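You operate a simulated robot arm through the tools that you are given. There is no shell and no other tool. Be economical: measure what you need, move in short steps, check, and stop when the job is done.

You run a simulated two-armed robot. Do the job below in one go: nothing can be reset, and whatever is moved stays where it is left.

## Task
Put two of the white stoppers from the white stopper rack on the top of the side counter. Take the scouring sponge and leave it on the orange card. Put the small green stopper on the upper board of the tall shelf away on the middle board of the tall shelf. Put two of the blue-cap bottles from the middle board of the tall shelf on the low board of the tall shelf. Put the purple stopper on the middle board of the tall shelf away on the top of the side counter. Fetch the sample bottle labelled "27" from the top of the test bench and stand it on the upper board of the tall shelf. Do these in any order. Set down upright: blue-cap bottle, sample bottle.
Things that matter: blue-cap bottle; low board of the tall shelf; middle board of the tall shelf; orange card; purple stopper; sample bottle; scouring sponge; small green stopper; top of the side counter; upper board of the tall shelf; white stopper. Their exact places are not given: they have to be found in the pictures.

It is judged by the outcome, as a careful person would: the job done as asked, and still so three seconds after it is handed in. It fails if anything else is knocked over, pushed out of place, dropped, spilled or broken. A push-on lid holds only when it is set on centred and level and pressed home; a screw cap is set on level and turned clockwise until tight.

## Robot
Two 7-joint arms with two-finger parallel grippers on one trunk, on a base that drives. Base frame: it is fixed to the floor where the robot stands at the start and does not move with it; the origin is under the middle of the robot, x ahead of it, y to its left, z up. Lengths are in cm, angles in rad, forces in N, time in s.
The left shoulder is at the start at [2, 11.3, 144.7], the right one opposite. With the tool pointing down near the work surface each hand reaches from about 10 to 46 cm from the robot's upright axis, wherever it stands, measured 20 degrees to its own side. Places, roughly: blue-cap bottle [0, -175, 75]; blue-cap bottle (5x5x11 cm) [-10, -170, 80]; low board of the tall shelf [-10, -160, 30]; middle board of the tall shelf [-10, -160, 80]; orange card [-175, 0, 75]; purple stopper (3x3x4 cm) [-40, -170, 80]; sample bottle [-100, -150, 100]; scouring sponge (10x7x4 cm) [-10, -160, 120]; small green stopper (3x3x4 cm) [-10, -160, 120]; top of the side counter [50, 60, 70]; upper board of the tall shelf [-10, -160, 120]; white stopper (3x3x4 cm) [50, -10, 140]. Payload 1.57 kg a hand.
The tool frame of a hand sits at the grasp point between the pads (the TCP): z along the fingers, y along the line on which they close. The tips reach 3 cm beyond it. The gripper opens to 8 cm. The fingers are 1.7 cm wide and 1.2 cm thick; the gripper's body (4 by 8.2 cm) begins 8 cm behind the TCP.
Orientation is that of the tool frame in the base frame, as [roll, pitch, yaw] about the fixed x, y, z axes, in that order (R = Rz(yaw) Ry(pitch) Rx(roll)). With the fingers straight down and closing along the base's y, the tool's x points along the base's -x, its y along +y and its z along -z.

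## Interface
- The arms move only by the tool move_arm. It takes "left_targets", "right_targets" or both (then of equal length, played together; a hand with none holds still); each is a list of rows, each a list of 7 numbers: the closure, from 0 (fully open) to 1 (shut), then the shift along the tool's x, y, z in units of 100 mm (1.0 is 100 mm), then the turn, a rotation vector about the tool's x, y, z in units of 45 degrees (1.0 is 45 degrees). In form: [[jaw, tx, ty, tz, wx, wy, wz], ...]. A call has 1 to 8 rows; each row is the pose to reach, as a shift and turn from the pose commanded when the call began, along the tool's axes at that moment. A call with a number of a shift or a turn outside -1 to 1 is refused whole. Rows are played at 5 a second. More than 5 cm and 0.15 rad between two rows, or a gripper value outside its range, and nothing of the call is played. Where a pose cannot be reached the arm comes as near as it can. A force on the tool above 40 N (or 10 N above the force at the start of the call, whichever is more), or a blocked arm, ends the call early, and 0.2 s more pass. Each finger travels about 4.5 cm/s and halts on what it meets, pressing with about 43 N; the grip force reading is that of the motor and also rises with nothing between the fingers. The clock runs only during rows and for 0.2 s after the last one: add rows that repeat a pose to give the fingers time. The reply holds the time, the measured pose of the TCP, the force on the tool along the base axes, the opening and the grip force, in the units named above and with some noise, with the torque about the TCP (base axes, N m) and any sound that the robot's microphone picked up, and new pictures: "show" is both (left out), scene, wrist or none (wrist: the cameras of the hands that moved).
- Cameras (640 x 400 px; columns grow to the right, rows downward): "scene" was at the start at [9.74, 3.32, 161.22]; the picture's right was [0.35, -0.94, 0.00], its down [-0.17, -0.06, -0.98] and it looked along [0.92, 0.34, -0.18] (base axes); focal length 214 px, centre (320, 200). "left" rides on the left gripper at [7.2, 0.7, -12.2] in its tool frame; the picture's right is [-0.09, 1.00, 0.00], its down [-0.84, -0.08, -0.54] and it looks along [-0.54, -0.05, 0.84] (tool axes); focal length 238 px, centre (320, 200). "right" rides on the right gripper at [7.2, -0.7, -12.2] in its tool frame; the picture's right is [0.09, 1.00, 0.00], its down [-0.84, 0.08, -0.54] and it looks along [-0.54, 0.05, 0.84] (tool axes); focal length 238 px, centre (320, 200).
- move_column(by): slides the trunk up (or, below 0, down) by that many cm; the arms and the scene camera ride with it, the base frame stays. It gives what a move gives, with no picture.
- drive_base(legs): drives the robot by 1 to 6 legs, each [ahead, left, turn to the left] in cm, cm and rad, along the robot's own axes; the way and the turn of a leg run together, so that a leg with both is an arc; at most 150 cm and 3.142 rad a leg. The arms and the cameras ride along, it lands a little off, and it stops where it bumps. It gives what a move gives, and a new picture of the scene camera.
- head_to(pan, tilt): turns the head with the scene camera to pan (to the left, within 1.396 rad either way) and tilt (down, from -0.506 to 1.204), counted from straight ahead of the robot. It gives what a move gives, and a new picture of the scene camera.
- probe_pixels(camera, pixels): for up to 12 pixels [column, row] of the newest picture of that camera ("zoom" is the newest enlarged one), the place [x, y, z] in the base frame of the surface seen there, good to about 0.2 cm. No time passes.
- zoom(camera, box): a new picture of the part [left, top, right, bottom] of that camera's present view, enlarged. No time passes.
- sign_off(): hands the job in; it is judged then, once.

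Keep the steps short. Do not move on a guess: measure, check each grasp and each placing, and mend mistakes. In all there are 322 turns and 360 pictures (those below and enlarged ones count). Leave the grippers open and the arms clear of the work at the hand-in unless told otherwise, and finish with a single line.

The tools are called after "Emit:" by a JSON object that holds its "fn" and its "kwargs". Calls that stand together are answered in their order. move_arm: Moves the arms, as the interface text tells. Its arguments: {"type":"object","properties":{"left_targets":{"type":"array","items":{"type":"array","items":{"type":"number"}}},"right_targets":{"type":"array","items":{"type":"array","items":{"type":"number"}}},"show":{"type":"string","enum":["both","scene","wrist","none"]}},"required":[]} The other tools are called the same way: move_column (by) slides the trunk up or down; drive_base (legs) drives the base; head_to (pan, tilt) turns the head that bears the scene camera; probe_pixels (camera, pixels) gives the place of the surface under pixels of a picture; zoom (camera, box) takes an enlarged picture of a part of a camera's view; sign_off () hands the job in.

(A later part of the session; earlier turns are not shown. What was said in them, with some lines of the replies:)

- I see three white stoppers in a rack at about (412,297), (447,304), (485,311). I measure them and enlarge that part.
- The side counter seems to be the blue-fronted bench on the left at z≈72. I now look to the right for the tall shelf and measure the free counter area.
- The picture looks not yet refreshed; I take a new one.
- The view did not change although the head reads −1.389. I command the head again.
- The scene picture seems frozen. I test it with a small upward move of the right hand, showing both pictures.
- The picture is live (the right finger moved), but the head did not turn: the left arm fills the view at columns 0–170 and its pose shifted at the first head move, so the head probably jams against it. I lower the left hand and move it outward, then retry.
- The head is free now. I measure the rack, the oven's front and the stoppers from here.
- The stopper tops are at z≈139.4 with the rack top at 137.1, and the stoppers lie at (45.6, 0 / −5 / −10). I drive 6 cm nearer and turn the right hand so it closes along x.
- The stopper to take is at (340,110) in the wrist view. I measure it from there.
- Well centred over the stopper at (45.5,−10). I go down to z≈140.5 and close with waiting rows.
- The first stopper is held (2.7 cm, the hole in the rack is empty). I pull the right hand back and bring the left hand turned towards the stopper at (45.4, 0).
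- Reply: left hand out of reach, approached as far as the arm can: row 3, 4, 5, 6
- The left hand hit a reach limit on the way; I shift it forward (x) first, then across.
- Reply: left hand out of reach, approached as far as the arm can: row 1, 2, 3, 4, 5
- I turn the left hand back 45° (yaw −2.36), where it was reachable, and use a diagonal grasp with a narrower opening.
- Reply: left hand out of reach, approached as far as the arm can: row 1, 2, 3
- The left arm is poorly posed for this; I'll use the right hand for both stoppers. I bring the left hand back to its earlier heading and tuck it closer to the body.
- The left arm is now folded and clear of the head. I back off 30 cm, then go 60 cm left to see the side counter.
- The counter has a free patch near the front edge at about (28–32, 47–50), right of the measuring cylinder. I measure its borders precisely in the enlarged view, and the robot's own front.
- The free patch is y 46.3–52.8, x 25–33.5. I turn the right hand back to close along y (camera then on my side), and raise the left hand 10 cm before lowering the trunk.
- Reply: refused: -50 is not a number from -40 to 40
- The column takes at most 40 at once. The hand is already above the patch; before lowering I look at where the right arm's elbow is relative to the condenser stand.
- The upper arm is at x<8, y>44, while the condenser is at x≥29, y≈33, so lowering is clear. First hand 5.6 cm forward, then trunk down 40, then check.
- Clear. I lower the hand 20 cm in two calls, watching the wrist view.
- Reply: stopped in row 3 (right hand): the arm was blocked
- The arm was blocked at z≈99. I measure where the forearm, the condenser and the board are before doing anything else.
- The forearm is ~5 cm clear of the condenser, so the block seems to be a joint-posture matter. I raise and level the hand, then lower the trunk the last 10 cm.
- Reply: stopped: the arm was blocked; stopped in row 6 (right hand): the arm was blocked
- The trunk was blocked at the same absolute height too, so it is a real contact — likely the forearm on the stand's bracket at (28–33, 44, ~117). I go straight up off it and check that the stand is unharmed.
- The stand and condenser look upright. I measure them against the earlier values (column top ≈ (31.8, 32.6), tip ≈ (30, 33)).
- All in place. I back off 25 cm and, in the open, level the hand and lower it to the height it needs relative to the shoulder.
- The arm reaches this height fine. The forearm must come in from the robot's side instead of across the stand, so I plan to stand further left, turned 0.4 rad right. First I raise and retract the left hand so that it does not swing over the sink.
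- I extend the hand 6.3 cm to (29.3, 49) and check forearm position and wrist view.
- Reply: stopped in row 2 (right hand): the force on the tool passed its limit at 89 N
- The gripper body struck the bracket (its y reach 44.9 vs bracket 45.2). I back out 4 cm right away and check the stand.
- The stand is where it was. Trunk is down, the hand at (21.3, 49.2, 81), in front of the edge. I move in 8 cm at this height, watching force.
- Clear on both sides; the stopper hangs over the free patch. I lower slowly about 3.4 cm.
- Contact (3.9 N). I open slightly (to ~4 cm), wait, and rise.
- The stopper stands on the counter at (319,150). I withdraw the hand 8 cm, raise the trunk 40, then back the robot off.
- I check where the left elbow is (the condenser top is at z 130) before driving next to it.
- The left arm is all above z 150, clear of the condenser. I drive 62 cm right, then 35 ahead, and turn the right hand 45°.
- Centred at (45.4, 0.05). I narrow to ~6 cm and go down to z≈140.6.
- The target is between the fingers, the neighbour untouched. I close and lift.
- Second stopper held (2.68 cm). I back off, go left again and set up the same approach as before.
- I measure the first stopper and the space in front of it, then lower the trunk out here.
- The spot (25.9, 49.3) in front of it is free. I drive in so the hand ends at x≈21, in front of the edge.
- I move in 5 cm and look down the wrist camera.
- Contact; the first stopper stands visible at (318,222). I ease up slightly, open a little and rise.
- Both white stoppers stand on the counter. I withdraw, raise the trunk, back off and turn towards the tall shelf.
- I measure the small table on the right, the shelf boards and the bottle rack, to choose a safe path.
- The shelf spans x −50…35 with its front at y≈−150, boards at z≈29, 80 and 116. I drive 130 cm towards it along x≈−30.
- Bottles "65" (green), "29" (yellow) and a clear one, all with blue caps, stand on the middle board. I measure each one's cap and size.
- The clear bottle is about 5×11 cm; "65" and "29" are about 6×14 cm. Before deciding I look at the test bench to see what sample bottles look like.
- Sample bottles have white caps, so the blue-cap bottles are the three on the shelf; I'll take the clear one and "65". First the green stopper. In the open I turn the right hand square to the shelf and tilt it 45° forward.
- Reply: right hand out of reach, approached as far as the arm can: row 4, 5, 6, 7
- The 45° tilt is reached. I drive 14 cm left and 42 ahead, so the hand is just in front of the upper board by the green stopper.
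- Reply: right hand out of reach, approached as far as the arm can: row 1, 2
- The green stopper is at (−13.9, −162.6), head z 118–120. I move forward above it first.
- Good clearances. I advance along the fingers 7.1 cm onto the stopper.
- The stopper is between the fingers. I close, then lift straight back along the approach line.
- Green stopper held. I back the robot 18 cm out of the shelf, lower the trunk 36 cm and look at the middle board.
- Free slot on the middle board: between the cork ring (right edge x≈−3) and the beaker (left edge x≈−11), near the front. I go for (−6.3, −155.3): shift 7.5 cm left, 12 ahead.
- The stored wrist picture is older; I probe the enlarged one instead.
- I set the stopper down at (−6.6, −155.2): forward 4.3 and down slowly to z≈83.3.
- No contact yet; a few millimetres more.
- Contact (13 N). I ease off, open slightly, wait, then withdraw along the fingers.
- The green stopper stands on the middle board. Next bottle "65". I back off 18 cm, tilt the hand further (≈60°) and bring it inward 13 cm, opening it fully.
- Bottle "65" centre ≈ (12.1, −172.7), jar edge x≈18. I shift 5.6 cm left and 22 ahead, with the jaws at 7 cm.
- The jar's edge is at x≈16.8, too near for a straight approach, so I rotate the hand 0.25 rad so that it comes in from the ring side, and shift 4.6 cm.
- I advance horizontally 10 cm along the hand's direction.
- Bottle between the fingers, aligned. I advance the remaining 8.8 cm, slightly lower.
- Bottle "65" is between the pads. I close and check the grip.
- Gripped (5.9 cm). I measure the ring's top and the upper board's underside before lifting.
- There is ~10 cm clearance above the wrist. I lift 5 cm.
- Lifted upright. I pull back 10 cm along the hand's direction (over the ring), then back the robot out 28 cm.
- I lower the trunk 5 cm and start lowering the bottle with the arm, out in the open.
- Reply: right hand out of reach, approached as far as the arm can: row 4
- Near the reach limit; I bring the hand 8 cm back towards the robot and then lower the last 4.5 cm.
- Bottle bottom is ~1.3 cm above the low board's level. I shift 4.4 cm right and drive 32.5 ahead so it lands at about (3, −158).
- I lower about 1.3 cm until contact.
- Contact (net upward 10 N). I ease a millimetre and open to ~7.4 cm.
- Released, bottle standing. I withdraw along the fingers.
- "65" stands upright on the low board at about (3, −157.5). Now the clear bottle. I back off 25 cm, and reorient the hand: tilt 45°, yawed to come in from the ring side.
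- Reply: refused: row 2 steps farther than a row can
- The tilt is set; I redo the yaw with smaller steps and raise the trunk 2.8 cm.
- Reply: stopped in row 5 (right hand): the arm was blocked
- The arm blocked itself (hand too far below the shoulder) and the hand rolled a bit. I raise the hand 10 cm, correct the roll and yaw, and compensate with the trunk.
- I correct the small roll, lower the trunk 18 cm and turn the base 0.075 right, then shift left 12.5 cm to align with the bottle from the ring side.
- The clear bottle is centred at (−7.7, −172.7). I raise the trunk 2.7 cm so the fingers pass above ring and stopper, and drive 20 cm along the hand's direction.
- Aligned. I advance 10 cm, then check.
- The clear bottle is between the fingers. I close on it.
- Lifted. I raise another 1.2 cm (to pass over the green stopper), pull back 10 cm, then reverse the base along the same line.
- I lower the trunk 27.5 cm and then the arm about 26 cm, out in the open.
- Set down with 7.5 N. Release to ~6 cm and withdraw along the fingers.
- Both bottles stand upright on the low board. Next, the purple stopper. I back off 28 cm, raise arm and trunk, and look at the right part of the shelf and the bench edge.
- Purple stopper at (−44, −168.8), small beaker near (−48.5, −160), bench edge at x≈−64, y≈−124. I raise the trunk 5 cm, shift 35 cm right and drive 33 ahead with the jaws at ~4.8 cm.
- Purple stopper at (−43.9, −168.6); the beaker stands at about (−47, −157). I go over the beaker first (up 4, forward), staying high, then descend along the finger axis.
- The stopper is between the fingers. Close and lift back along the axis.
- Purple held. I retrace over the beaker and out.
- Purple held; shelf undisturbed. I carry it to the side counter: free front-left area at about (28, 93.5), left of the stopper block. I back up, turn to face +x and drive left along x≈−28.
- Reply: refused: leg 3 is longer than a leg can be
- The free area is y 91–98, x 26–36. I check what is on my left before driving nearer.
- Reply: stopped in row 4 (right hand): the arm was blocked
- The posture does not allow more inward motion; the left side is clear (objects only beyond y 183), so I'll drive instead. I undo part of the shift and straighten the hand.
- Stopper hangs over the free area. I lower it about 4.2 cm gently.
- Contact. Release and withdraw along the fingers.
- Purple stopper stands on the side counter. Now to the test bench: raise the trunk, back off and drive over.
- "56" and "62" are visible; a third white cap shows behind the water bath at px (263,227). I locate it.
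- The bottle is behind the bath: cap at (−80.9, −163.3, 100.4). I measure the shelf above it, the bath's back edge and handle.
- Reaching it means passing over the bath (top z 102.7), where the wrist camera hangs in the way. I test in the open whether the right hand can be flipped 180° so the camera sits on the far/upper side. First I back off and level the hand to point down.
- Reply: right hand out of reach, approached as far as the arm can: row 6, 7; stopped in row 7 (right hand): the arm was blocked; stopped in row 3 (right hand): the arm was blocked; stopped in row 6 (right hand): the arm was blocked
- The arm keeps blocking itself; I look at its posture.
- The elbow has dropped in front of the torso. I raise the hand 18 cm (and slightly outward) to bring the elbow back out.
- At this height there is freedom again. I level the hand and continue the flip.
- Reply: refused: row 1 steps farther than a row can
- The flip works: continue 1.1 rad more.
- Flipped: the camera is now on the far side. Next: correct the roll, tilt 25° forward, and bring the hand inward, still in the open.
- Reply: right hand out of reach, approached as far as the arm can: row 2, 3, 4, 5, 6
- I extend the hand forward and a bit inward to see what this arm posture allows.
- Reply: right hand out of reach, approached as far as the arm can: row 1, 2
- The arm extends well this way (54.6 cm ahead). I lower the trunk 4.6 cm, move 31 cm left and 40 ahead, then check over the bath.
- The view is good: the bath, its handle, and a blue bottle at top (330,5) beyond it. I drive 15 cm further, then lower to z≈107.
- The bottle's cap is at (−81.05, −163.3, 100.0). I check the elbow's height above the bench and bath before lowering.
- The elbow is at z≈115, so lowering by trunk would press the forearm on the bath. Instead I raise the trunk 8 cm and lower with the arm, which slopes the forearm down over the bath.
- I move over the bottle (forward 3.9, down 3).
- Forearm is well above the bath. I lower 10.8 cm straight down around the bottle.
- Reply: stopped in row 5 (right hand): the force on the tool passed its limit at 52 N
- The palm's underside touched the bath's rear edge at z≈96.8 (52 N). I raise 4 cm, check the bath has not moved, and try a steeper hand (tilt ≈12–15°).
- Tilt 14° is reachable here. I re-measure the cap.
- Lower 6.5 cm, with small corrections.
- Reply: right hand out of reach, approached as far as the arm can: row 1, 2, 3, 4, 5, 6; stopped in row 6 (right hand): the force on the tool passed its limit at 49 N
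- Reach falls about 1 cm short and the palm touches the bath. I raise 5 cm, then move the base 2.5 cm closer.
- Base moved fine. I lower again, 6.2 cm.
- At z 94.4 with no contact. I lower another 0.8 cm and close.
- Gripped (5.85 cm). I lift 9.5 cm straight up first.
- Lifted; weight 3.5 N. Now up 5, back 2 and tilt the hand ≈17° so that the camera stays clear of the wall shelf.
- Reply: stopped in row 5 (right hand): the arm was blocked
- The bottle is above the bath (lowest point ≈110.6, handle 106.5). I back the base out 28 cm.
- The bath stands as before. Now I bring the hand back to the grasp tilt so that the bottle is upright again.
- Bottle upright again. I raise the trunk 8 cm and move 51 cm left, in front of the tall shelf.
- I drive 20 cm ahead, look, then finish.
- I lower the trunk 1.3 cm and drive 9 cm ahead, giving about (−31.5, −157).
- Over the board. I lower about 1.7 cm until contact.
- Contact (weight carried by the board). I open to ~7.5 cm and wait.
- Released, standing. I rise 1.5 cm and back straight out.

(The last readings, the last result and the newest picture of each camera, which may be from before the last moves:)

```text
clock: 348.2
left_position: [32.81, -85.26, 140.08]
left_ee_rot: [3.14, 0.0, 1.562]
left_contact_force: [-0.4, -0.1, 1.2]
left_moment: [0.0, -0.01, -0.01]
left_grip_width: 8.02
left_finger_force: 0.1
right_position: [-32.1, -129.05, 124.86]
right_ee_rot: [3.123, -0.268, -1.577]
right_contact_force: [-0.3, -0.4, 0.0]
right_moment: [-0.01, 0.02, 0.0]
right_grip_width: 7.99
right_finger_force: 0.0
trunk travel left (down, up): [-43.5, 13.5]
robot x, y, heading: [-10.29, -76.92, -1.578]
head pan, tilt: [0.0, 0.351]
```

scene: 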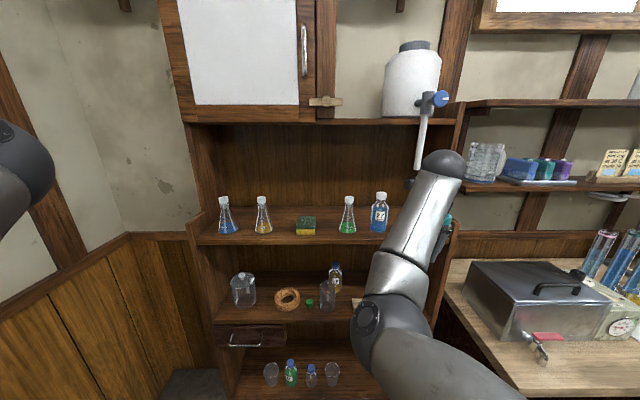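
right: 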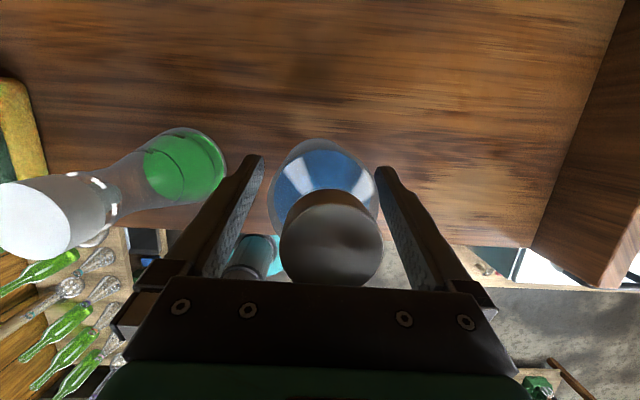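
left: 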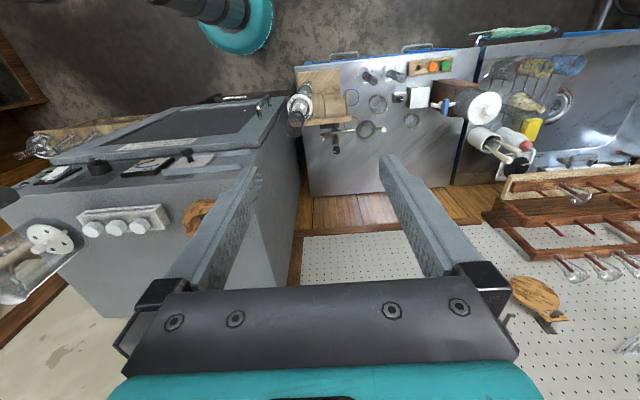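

The bottle stands on the upper board at (379,215). I read its label and measure the sponge.

Emit:
{"fn": "zoom", "kwargs": {"camera": "scene", "box": [280, 180, 400, 255]}}

Emit:
{"fn": "probe_pixels", "kwargs": {"camera": "zoom", "pixels": [[85, 220], [185, 220], [85, 265], [190, 262], [100, 195], [178, 195], [135, 210], [240, 280], [300, 240], [385, 250]]}}

```text
5.33 times, centred on (340, 218) of scene
```

zoom: 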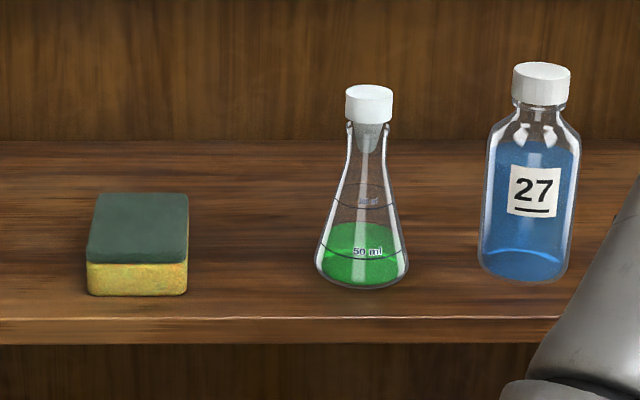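

```text
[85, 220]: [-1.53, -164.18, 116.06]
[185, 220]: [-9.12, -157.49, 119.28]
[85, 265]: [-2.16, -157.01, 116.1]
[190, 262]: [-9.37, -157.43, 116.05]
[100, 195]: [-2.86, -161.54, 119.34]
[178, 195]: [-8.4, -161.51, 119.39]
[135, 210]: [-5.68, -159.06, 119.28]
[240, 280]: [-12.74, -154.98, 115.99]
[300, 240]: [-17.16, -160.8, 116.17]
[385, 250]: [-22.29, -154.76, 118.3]
```

It reads "27" — correct and upright. Now the sponge: 7 cm wide in x (−2.2…−9.2), y −153…−162, top z 119.4. I shift 26.4 cm left and drive 26 ahead, hand open and above it.

Emit:
{"fn": "drive_base", "kwargs": {"legs": [[0, 26.4, 0], [26, 0, 0]]}}

Emit:
{"fn": "zoom", "kwargs": {"camera": "right", "box": [0, 0, 640, 400]}}

Emit:
{"fn": "probe_pixels", "kwargs": {"camera": "zoom", "pixels": [[270, 150], [300, 150], [320, 150], [340, 150], [370, 150], [320, 100], [320, 200], [290, 120], [350, 120], [320, 60]]}}

```text
clock: 351.5
left_position: [58.94, -111.58, 140.13]
left_ee_rot: [3.139, 0.002, 1.562]
left_contact_force: [0.8, 0.5, 0.3]
left_moment: [0.04, -0.03, -0.01]
left_grip_width: 8.0
left_finger_force: 0.1
right_position: [-6.03, -155.36, 124.96]
right_ee_rot: [3.121, -0.266, -1.577]
right_contact_force: [0.2, -0.4, -0.4]
right_moment: [0.02, 0.02, -0.01]
right_grip_width: 8.0
right_finger_force: 0.0
trunk travel left (down, up): [-43.5, 13.5]
robot x, y, heading: [15.64, -103.45, -1.579]
head pan, tilt: [0.0, 0.351]
```

scene: 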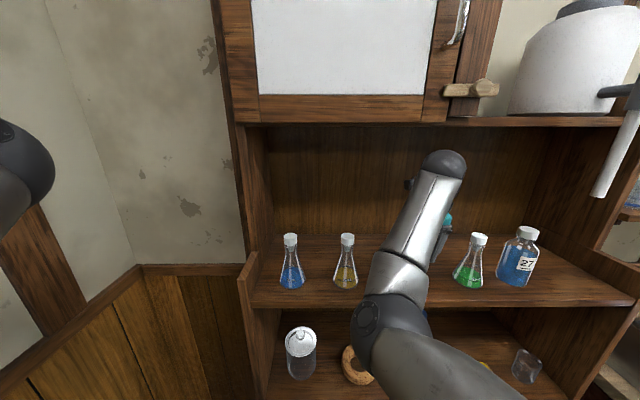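

```text
1.00 times, centred on (320, 200) of right (not enlarged: the box is as wide or as high as the picture)
```

zoom: 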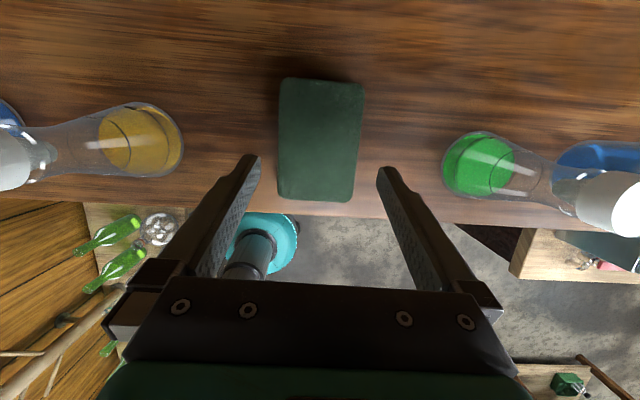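

```text
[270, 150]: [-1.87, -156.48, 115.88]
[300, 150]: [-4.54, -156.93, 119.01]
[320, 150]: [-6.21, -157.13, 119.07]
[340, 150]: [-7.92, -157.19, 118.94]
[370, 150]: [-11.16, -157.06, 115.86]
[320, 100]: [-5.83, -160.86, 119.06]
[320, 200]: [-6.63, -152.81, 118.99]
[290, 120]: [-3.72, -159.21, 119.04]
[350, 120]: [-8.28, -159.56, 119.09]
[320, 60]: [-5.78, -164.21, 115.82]
```

The sponge centre is (−6.05, −157.3) with a 2.5° yaw; the hand is at (−6.03, −155.4). I align and lower to z≈119.4.

Emit:
{"fn": "move_arm", "kwargs": {"right_targets": [[0, 0.187, 0, 0.05, 0, 0, -0.06], [0, 0.13, 0, 0.25, 0, 0, -0.06], [0, 0.08, 0, 0.42, 0, 0, -0.06], [0, 0.05, 0, 0.54, 0, 0, -0.06], [0, 0.04, 0, 0.585, 0, 0, -0.06], [0, 0.04, 0, 0.585, 0, 0, -0.06]], "show": "wrist"}}

```text
clock: 352.9
left_position: [58.88, -111.55, 140.23]
left_ee_rot: [3.14, 0.0, 1.562]
left_contact_force: [0.0, 0.4, 0.3]
left_moment: [-0.01, -0.02, 0.0]
left_grip_width: 7.98
left_finger_force: 0.0
right_position: [-6.18, -157.13, 119.47]
right_ee_rot: [3.11, -0.267, -1.528]
right_contact_force: [-0.4, -0.1, -0.3]
right_moment: [-0.03, 0.01, 0.01]
right_grip_width: 8.0
right_finger_force: 0.2
trunk travel left (down, up): [-43.5, 13.5]
robot x, y, heading: [15.2, -103.55, -1.579]
head pan, tilt: [0.0, 0.351]
```

right: 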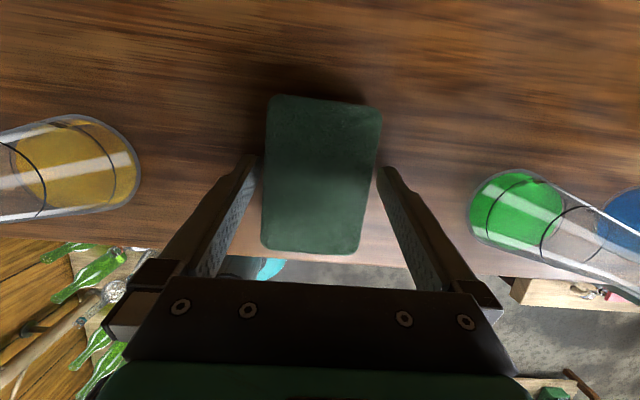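

The fingers straddle the sponge with no contact. I close and lift.

Emit:
{"fn": "move_arm", "kwargs": {"right_targets": [[0.15, 0, 0, 0, 0, 0, 0], [0.3, 0, 0, 0, 0, 0, 0], [0.5, 0, 0, 0, 0, 0, 0], [0.5, 0, 0, 0, 0, 0, 0], [0.5, 0.02, 0, -0.1, 0, 0, 0], [0.5, 0.06, 0, -0.3, 0, 0, 0], [0.5, 0.1, 0, -0.45, 0, 0, 0]], "show": "wrist"}}

```text
clock: 354.5
left_position: [58.94, -111.5, 140.16]
left_ee_rot: [3.14, -0.001, 1.562]
left_contact_force: [0.0, -0.4, 0.2]
left_moment: [0.03, 0.03, -0.01]
left_grip_width: 7.98
left_finger_force: 0.0
right_position: [-5.96, -157.05, 124.08]
right_ee_rot: [3.111, -0.268, -1.528]
right_contact_force: [-0.4, 0.1, -0.7]
right_moment: [0.01, 0.02, -0.01]
right_grip_width: 6.21
right_finger_force: 42.9
trunk travel left (down, up): [-43.5, 13.5]
robot x, y, heading: [15.74, -103.15, -1.579]
head pan, tilt: [0.0, 0.351]
```

right: 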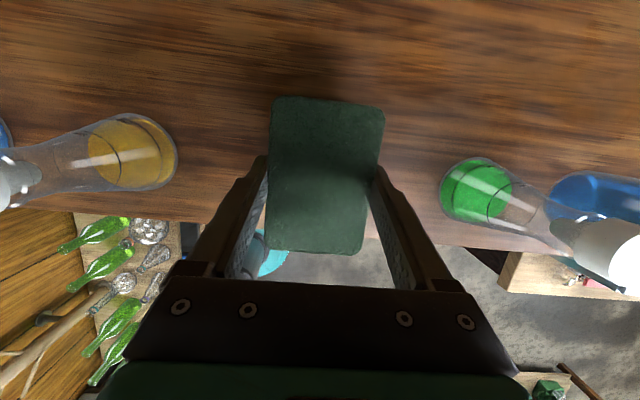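

Sponge held. I back out 45 cm and turn right to face −x towards the orange card.

Emit:
{"fn": "drive_base", "kwargs": {"legs": [[-45, 0, 0], [0, 0, -1.57]]}}

Emit:
{"fn": "head_to", "kwargs": {"pan": 0.0, "tilt": 0.35}}

```text
clock: 361.1
left_position: [7.54, -101.43, 140.16]
left_ee_rot: [3.141, 0.0, -0.012]
left_contact_force: [0.6, 0.6, -0.9]
left_moment: [0.04, 0.02, 0.0]
left_grip_width: 8.02
left_finger_force: 0.1
right_position: [-37.49, -36.48, 123.95]
right_ee_rot: [3.11, -0.268, -3.103]
right_contact_force: [-0.4, 0.1, 0.3]
right_moment: [0.0, 0.01, 0.01]
right_grip_width: 6.19
right_finger_force: 42.6
trunk travel left (down, up): [-43.5, 13.5]
robot x, y, heading: [15.86, -57.95, 3.132]
head pan, tilt: [0.0, 0.351]
```

scene: 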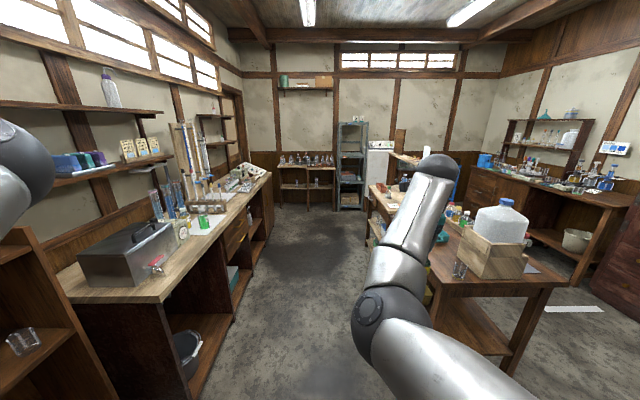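

```text
clock: 361.7
left_position: [7.51, -101.61, 140.12]
left_ee_rot: [3.139, 0.002, -0.013]
left_contact_force: [-0.1, 0.2, 0.0]
left_moment: [0.0, 0.02, 0.01]
left_grip_width: 7.99
left_finger_force: 0.2
right_position: [-37.6, -36.52, 124.0]
right_ee_rot: [3.107, -0.267, -3.104]
right_contact_force: [-0.1, -0.1, 0.0]
right_moment: [0.01, 0.0, -0.03]
right_grip_width: 6.23
right_finger_force: 43.6
trunk travel left (down, up): [-43.5, 13.5]
robot x, y, heading: [15.66, -58.23, 3.131]
head pan, tilt: [0.0, 0.351]
```

scene: 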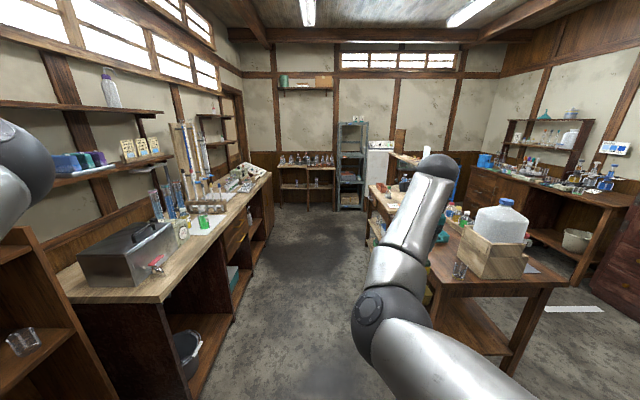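

There's an aisle between bench and a long table on the right; the card should be on that table. I drive 110 cm down the aisle and look right.

Emit:
{"fn": "drive_base", "kwargs": {"legs": [[110, 0, 0]]}}

Emit:
{"fn": "head_to", "kwargs": {"pan": -0.75, "tilt": 0.55}}

```text
clock: 367.2
left_position: [-101.5, -100.02, 140.12]
left_ee_rot: [3.14, 0.001, -0.016]
left_contact_force: [1.3, 0.1, -0.4]
left_moment: [0.03, -0.01, -0.01]
left_grip_width: 8.01
left_finger_force: 0.2
right_position: [-146.45, -34.69, 124.01]
right_ee_rot: [3.112, -0.266, -3.11]
right_contact_force: [-0.4, -0.2, 0.3]
right_moment: [-0.01, 0.03, -0.04]
right_grip_width: 6.2
right_finger_force: 43.1
trunk travel left (down, up): [-43.5, 13.5]
robot x, y, heading: [-92.85, -56.83, 3.119]
head pan, tilt: [0.0, 0.351]
```

scene: 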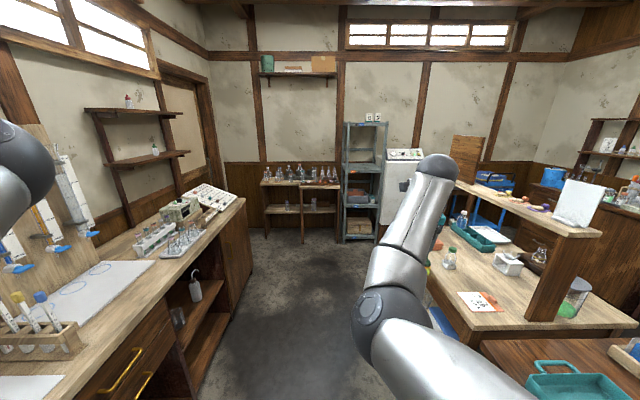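

```text
clock: 368.3
left_position: [-101.54, -100.13, 140.09]
left_ee_rot: [3.141, 0.0, -0.019]
left_contact_force: [0.1, -0.2, 1.0]
left_moment: [-0.04, 0.0, 0.04]
left_grip_width: 8.02
left_finger_force: 0.0
right_position: [-146.26, -34.78, 124.09]
right_ee_rot: [3.108, -0.267, -3.108]
right_contact_force: [-0.5, 0.8, 0.7]
right_moment: [0.03, 0.04, -0.04]
right_grip_width: 6.21
right_finger_force: 43.3
trunk travel left (down, up): [-43.5, 13.5]
robot x, y, heading: [-92.87, -56.79, 3.129]
head pan, tilt: [-0.75, 0.55]
```

scene: 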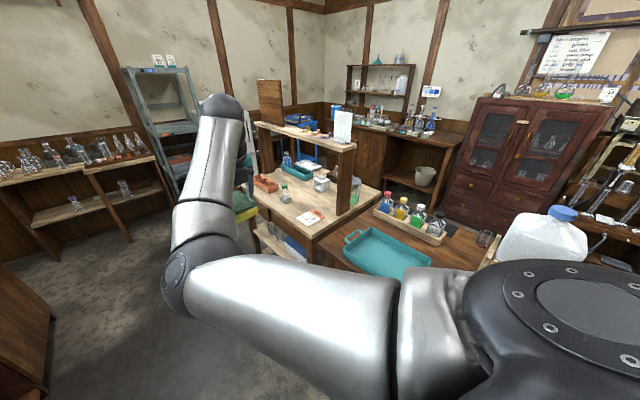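

Emit:
{"fn": "zoom", "kwargs": {"camera": "scene", "box": [240, 130, 400, 260]}}

Emit:
{"fn": "probe_pixels", "kwargs": {"camera": "zoom", "pixels": [[255, 340], [285, 335], [310, 345], [270, 370], [225, 345], [330, 340], [290, 390], [310, 400], [180, 250], [325, 200], [310, 325], [320, 360]]}}

```text
3.08 times, centred on (320, 195) of scene
```

zoom: 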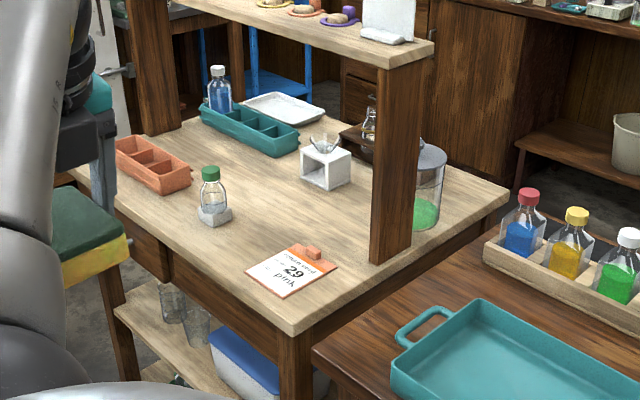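

```text
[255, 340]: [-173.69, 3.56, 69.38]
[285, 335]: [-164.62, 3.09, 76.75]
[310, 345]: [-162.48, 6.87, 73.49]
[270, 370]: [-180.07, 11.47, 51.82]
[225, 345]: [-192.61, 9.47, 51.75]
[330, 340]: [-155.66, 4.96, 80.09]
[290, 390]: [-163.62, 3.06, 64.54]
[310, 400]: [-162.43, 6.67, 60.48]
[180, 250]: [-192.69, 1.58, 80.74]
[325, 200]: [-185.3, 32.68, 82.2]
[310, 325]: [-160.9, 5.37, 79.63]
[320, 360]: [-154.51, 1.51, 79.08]
```

Emit:
{"fn": "probe_pixels", "kwargs": {"camera": "zoom", "pixels": [[246, 270], [293, 243], [337, 267], [283, 297], [290, 270], [313, 252], [325, 262], [215, 215], [212, 175], [327, 165], [160, 165], [300, 255]]}}

Emit:
{"fn": "zoom", "kwargs": {"camera": "scene", "box": [290, 200, 340, 240]}}

```text
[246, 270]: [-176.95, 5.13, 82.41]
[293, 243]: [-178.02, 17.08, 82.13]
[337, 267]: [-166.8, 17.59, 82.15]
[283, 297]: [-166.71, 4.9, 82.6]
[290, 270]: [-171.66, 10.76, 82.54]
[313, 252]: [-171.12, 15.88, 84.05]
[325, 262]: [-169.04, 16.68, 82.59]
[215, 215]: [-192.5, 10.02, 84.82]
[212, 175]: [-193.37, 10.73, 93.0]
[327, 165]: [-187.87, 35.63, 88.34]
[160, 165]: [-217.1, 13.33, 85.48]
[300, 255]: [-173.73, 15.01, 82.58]
```

```text
10.00 times, centred on (315, 220) of scene
```

zoom: 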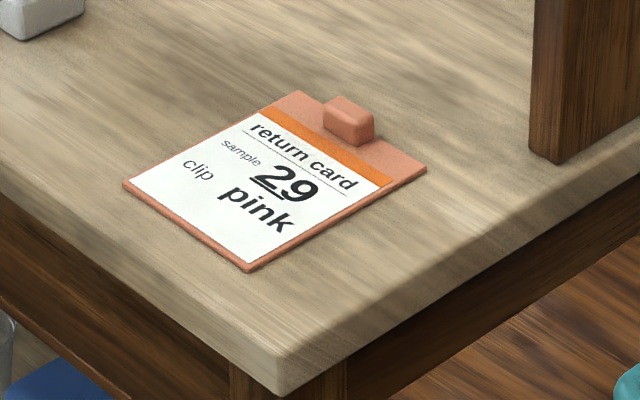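

The card (a clipboard with an orange band) lies at x −167…−177, y 5…17, z≈82.5, clip at y≈16. I drive 57 cm further, turn right to face the table, and check for other candidates.

Emit:
{"fn": "drive_base", "kwargs": {"legs": [[57, 0, 0], [0, 0, -1.565]]}}

Emit:
{"fn": "head_to", "kwargs": {"pan": 0.5, "tilt": 0.6}}

```text
clock: 375.4
left_position: [-193.08, -48.14, 140.15]
left_ee_rot: [3.139, -0.001, -1.573]
left_contact_force: [0.2, 0.2, -0.1]
left_moment: [-0.03, -0.01, -0.02]
left_grip_width: 7.97
left_finger_force: 0.2
right_position: [-128.49, -2.2, 124.13]
right_ee_rot: [3.111, -0.267, 1.62]
right_contact_force: [0.1, 0.1, 0.4]
right_moment: [-0.01, -0.02, -0.03]
right_grip_width: 6.22
right_finger_force: 43.6
trunk travel left (down, up): [-43.5, 13.5]
robot x, y, heading: [-149.34, -56.2, 1.569]
head pan, tilt: [-0.75, 0.55]
```

scene: 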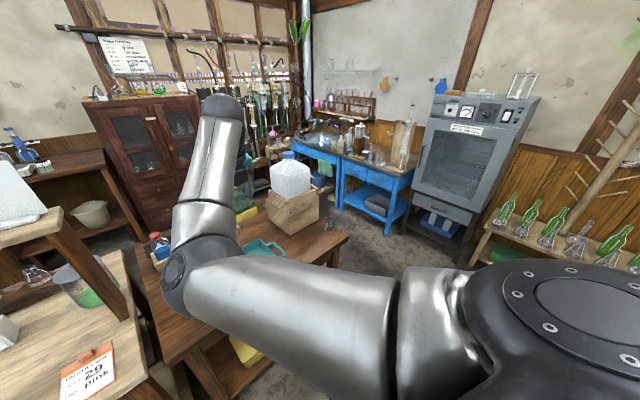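

```text
clock: 376.8
left_position: [-193.13, -48.09, 140.07]
left_ee_rot: [3.14, 0.001, -1.575]
left_contact_force: [0.5, -0.6, 0.7]
left_moment: [0.02, -0.02, -0.02]
left_grip_width: 8.0
left_finger_force: 0.0
right_position: [-128.51, -2.33, 124.04]
right_ee_rot: [3.11, -0.267, 1.619]
right_contact_force: [-0.4, -0.5, -0.6]
right_moment: [0.01, 0.03, 0.01]
right_grip_width: 6.22
right_finger_force: 43.0
trunk travel left (down, up): [-43.5, 13.5]
robot x, y, heading: [-149.73, -56.08, 1.573]
head pan, tilt: [0.499, 0.6]
```

scene: 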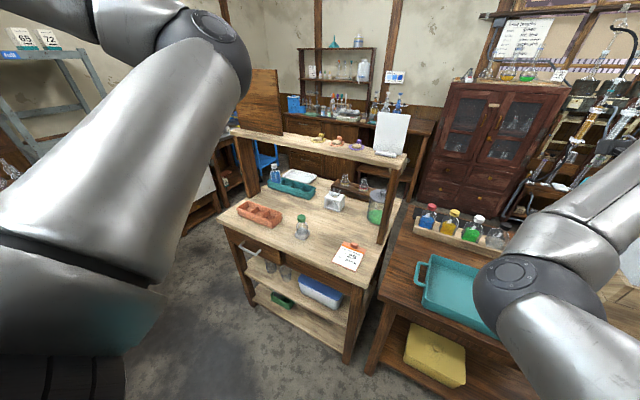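

Only this card is there. I measure the overhead board, the pillar and the card once more.

Emit:
{"fn": "probe_pixels", "kwargs": {"camera": "scene", "pixels": [[320, 152], [400, 165], [385, 200], [376, 240], [348, 258], [336, 262], [360, 270], [343, 247], [302, 230], [300, 218], [352, 245], [330, 205]]}}

Emit:
{"fn": "zoom", "kwargs": {"camera": "scene", "box": [280, 130, 420, 280]}}

```text
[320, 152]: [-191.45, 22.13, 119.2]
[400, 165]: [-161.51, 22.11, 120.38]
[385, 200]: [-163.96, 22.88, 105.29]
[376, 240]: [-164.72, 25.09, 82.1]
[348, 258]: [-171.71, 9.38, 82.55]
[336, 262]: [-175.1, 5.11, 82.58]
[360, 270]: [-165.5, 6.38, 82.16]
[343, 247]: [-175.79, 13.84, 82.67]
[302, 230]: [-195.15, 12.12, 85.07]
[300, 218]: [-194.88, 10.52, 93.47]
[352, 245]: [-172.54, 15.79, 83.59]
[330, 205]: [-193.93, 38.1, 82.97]
```

```text
2.67 times, centred on (350, 205) of scene
```

zoom: 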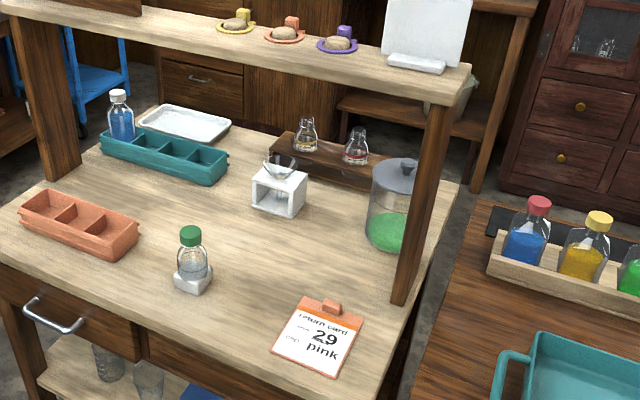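

Overhead board edge is at y=22, so the spot is open from above. I move 43.5 cm left and 11.5 ahead, then lower the trunk 30 cm.

Emit:
{"fn": "drive_base", "kwargs": {"legs": [[0, 43.5, 0], [11.5, 0, 0]]}}

Emit:
{"fn": "move_column", "kwargs": {"by": -30}}

Emit:
{"fn": "zoom", "kwargs": {"camera": "right", "box": [0, 0, 640, 400]}}

Emit:
{"fn": "zoom", "kwargs": {"camera": "scene", "box": [0, 0, 640, 400]}}

```text
clock: 380.3
left_position: [-237.06, -36.49, 140.05]
left_ee_rot: [3.141, -0.002, -1.574]
left_contact_force: [-0.3, 1.0, 0.2]
left_moment: [-0.02, -0.05, 0.02]
left_grip_width: 7.99
left_finger_force: 0.1
right_position: [-172.44, 9.24, 123.97]
right_ee_rot: [3.111, -0.268, 1.619]
right_contact_force: [0.9, 0.3, 0.1]
right_moment: [-0.01, 0.03, -0.02]
right_grip_width: 6.2
right_finger_force: 42.8
trunk travel left (down, up): [-43.5, 13.5]
robot x, y, heading: [-193.69, -44.84, 1.572]
head pan, tilt: [0.499, 0.6]
```

scene: 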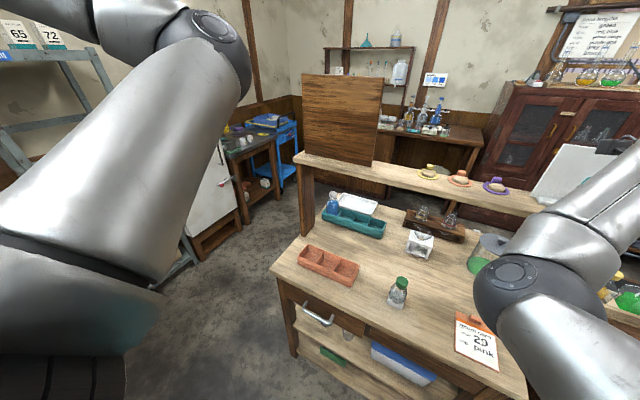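

```text
clock: 383.3
left_position: [-237.07, -36.68, 110.14]
left_ee_rot: [3.139, -0.001, -1.574]
left_contact_force: [-0.8, -0.1, 0.5]
left_moment: [0.0, 0.0, 0.02]
left_grip_width: 8.0
left_finger_force: 0.2
right_position: [-172.41, 9.03, 94.11]
right_ee_rot: [3.11, -0.267, 1.619]
right_contact_force: [-0.5, -0.2, -0.1]
right_moment: [0.03, 0.01, 0.01]
right_grip_width: 6.21
right_finger_force: 42.4
trunk travel left (down, up): [-13.5, 43.5]
robot x, y, heading: [-194.12, -44.76, 1.572]
head pan, tilt: [0.499, 0.6]
```

```text
1.00 times, centred on (320, 200) of right (not enlarged: the box is as wide or as high as the picture)
```

zoom: 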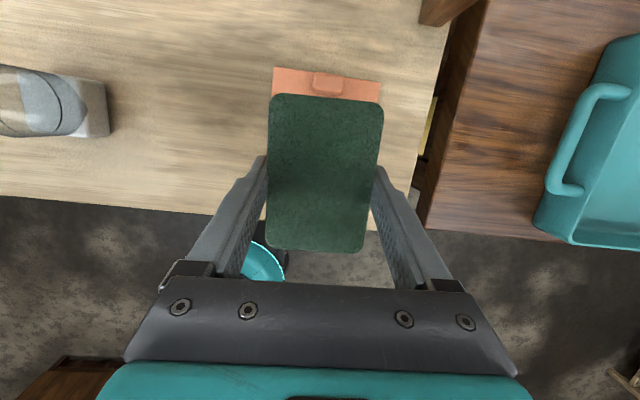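

```text
1.00 times, centred on (320, 200) of scene (not enlarged: the box is as wide or as high as the picture)
```

zoom: 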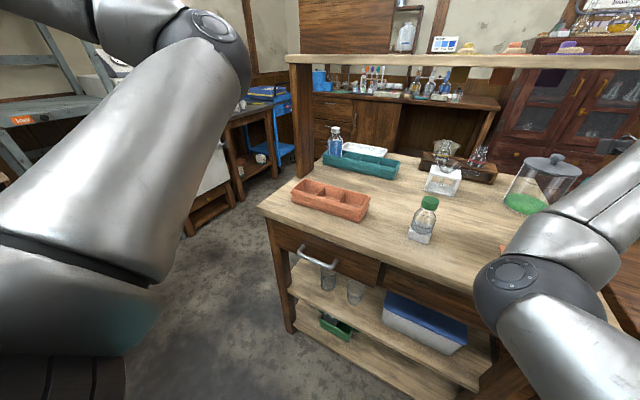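

Well centred over the card. I lower 7.4 cm, then creep to contact.

Emit:
{"fn": "move_arm", "kwargs": {"right_targets": [[0.5, 0.0, 0, 0.2, 0, 0, 0], [0.5, -0.05, 0, 0.4, 0, 0, 0], [0.5, -0.11, 0, 0.6, 0, 0, 0], [0.5, -0.157, 0, 0.725, 0, 0, 0], [0.5, -0.166, 0, 0.76, 0, 0, 0], [0.5, -0.174, 0, 0.787, 0, 0, 0], [0.5, -0.178, 0, 0.8, 0, 0, 0]], "show": "wrist"}}

```text
clock: 384.9
left_position: [-237.2, -36.82, 110.18]
left_ee_rot: [-3.142, -0.001, -1.574]
left_contact_force: [-0.3, -0.2, -0.1]
left_moment: [-0.01, -0.05, 0.01]
left_grip_width: 8.0
left_finger_force: 0.0
right_position: [-172.21, 9.48, 85.8]
right_ee_rot: [3.11, -0.269, 1.616]
right_contact_force: [-0.1, -0.8, 1.8]
right_moment: [0.01, 0.09, 0.03]
right_grip_width: 6.2
right_finger_force: 43.2
trunk travel left (down, up): [-13.5, 43.5]
robot x, y, heading: [-194.05, -44.79, 1.567]
head pan, tilt: [0.499, 0.6]
```

right: 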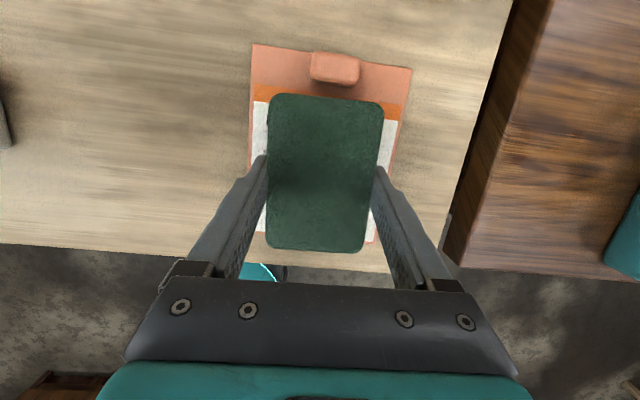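

The sponge lies on the card (contact 1.8 N). I open and rise.

Emit:
{"fn": "move_arm", "kwargs": {"right_targets": [[0.2, 0.0, 0, 0, 0, 0, 0], [0.1, 0, 0, 0, 0, 0, 0], [0, 0, 0, 0, 0, 0, 0], [0, 0, 0, 0, 0, 0, 0], [0, 0.03, 0, -0.1, 0, 0, 0], [0, 0.08, 0, -0.35, 0, 0, 0], [0, 0.15, 0, -0.6, 0, 0, 0], [0, 0.2, 0, -0.8, 0, 0, 0]], "show": "wrist"}}

```text
clock: 386.7
left_position: [-237.09, -36.7, 110.13]
left_ee_rot: [3.141, -0.001, -1.575]
left_contact_force: [-0.1, 0.1, 0.8]
left_moment: [-0.01, -0.01, 0.02]
left_grip_width: 7.99
left_finger_force: 0.0
right_position: [-172.48, 9.13, 94.09]
right_ee_rot: [3.11, -0.266, 1.617]
right_contact_force: [0.1, -0.2, 0.8]
right_moment: [0.01, 0.02, 0.0]
right_grip_width: 8.0
right_finger_force: 0.0
trunk travel left (down, up): [-13.5, 43.5]
robot x, y, heading: [-193.68, -44.49, 1.569]
head pan, tilt: [0.499, 0.6]
```

right: 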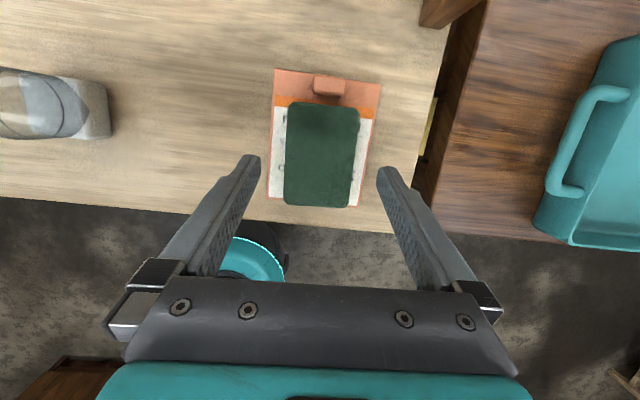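

The sponge rests on the card. I raise the trunk, back away and take a last look.

Emit:
{"fn": "move_column", "kwargs": {"by": 25}}

Emit:
{"fn": "drive_base", "kwargs": {"legs": [[-20, 0, 0]]}}

Emit:
{"fn": "head_to", "kwargs": {"pan": -0.1, "tilt": 0.6}}

```text
clock: 389.3
left_position: [-237.18, -36.72, 135.11]
left_ee_rot: [3.14, -0.001, -1.574]
left_contact_force: [-0.2, 0.4, -0.5]
left_moment: [0.01, 0.0, 0.0]
left_grip_width: 7.99
left_finger_force: 0.0
right_position: [-172.45, 9.17, 118.97]
right_ee_rot: [3.109, -0.266, 1.618]
right_contact_force: [0.2, 0.3, -1.1]
right_moment: [0.01, -0.02, 0.01]
right_grip_width: 8.01
right_finger_force: 0.1
trunk travel left (down, up): [-38.5, 18.5]
robot x, y, heading: [-193.83, -44.98, 1.57]
head pan, tilt: [0.499, 0.6]
```

```text
clock: 390.9
left_position: [-237.21, -56.61, 135.1]
left_ee_rot: [3.14, -0.001, -1.576]
left_contact_force: [-0.3, -0.2, 0.9]
left_moment: [0.0, 0.01, -0.02]
left_grip_width: 8.0
left_finger_force: 0.1
right_position: [-172.5, -10.79, 118.98]
right_ee_rot: [3.108, -0.269, 1.618]
right_contact_force: [-0.2, -0.2, 0.9]
right_moment: [0.05, -0.05, -0.04]
right_grip_width: 7.98
right_finger_force: 0.1
trunk travel left (down, up): [-38.5, 18.5]
robot x, y, heading: [-193.66, -64.86, 1.562]
head pan, tilt: [0.499, 0.6]
```

scene: 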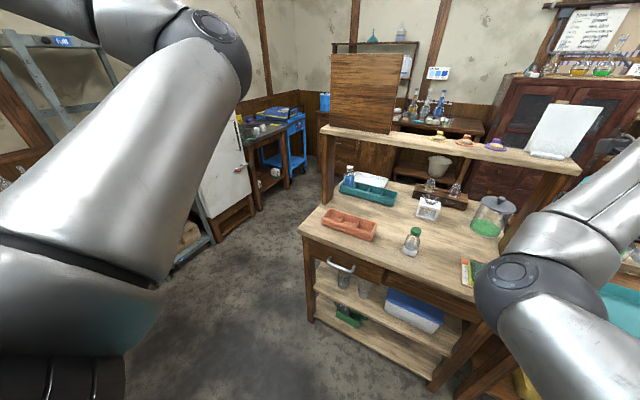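

```text
clock: 391.9
left_position: [-237.11, -56.53, 135.12]
left_ee_rot: [3.141, 0.0, -1.575]
left_contact_force: [-0.2, 0.5, 0.9]
left_moment: [0.0, 0.01, 0.02]
left_grip_width: 8.0
left_finger_force: 0.0
right_position: [-172.49, -10.72, 119.07]
right_ee_rot: [3.108, -0.267, 1.617]
right_contact_force: [0.3, 0.4, -0.4]
right_moment: [0.03, 0.0, 0.02]
right_grip_width: 7.99
right_finger_force: 0.1
trunk travel left (down, up): [-38.5, 18.5]
robot x, y, heading: [-193.92, -65.0, 1.568]
head pan, tilt: [-0.099, 0.6]
```

scene: 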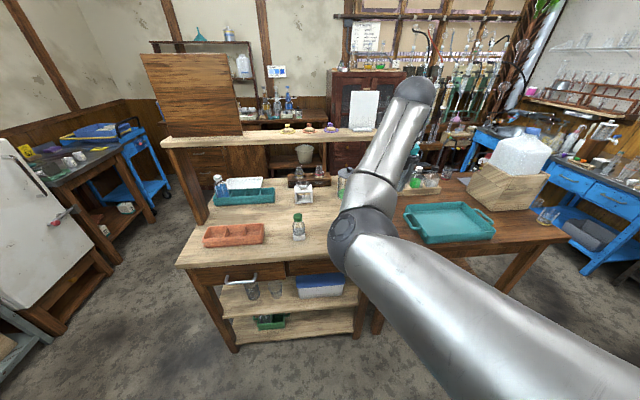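

Both grippers are open and the arms are clear of the work. Every item was seen in place after it was set down, so I hand in.

Emit:
{"fn": "sign_off", "kwargs": {}}

```text
The job is handed in.
```

All six moves are finished and handed in, and each item was in place when I last checked it; the right arm or gripper bumped the condenser stand and the water bath on the way, but neither looked moved afterwards.
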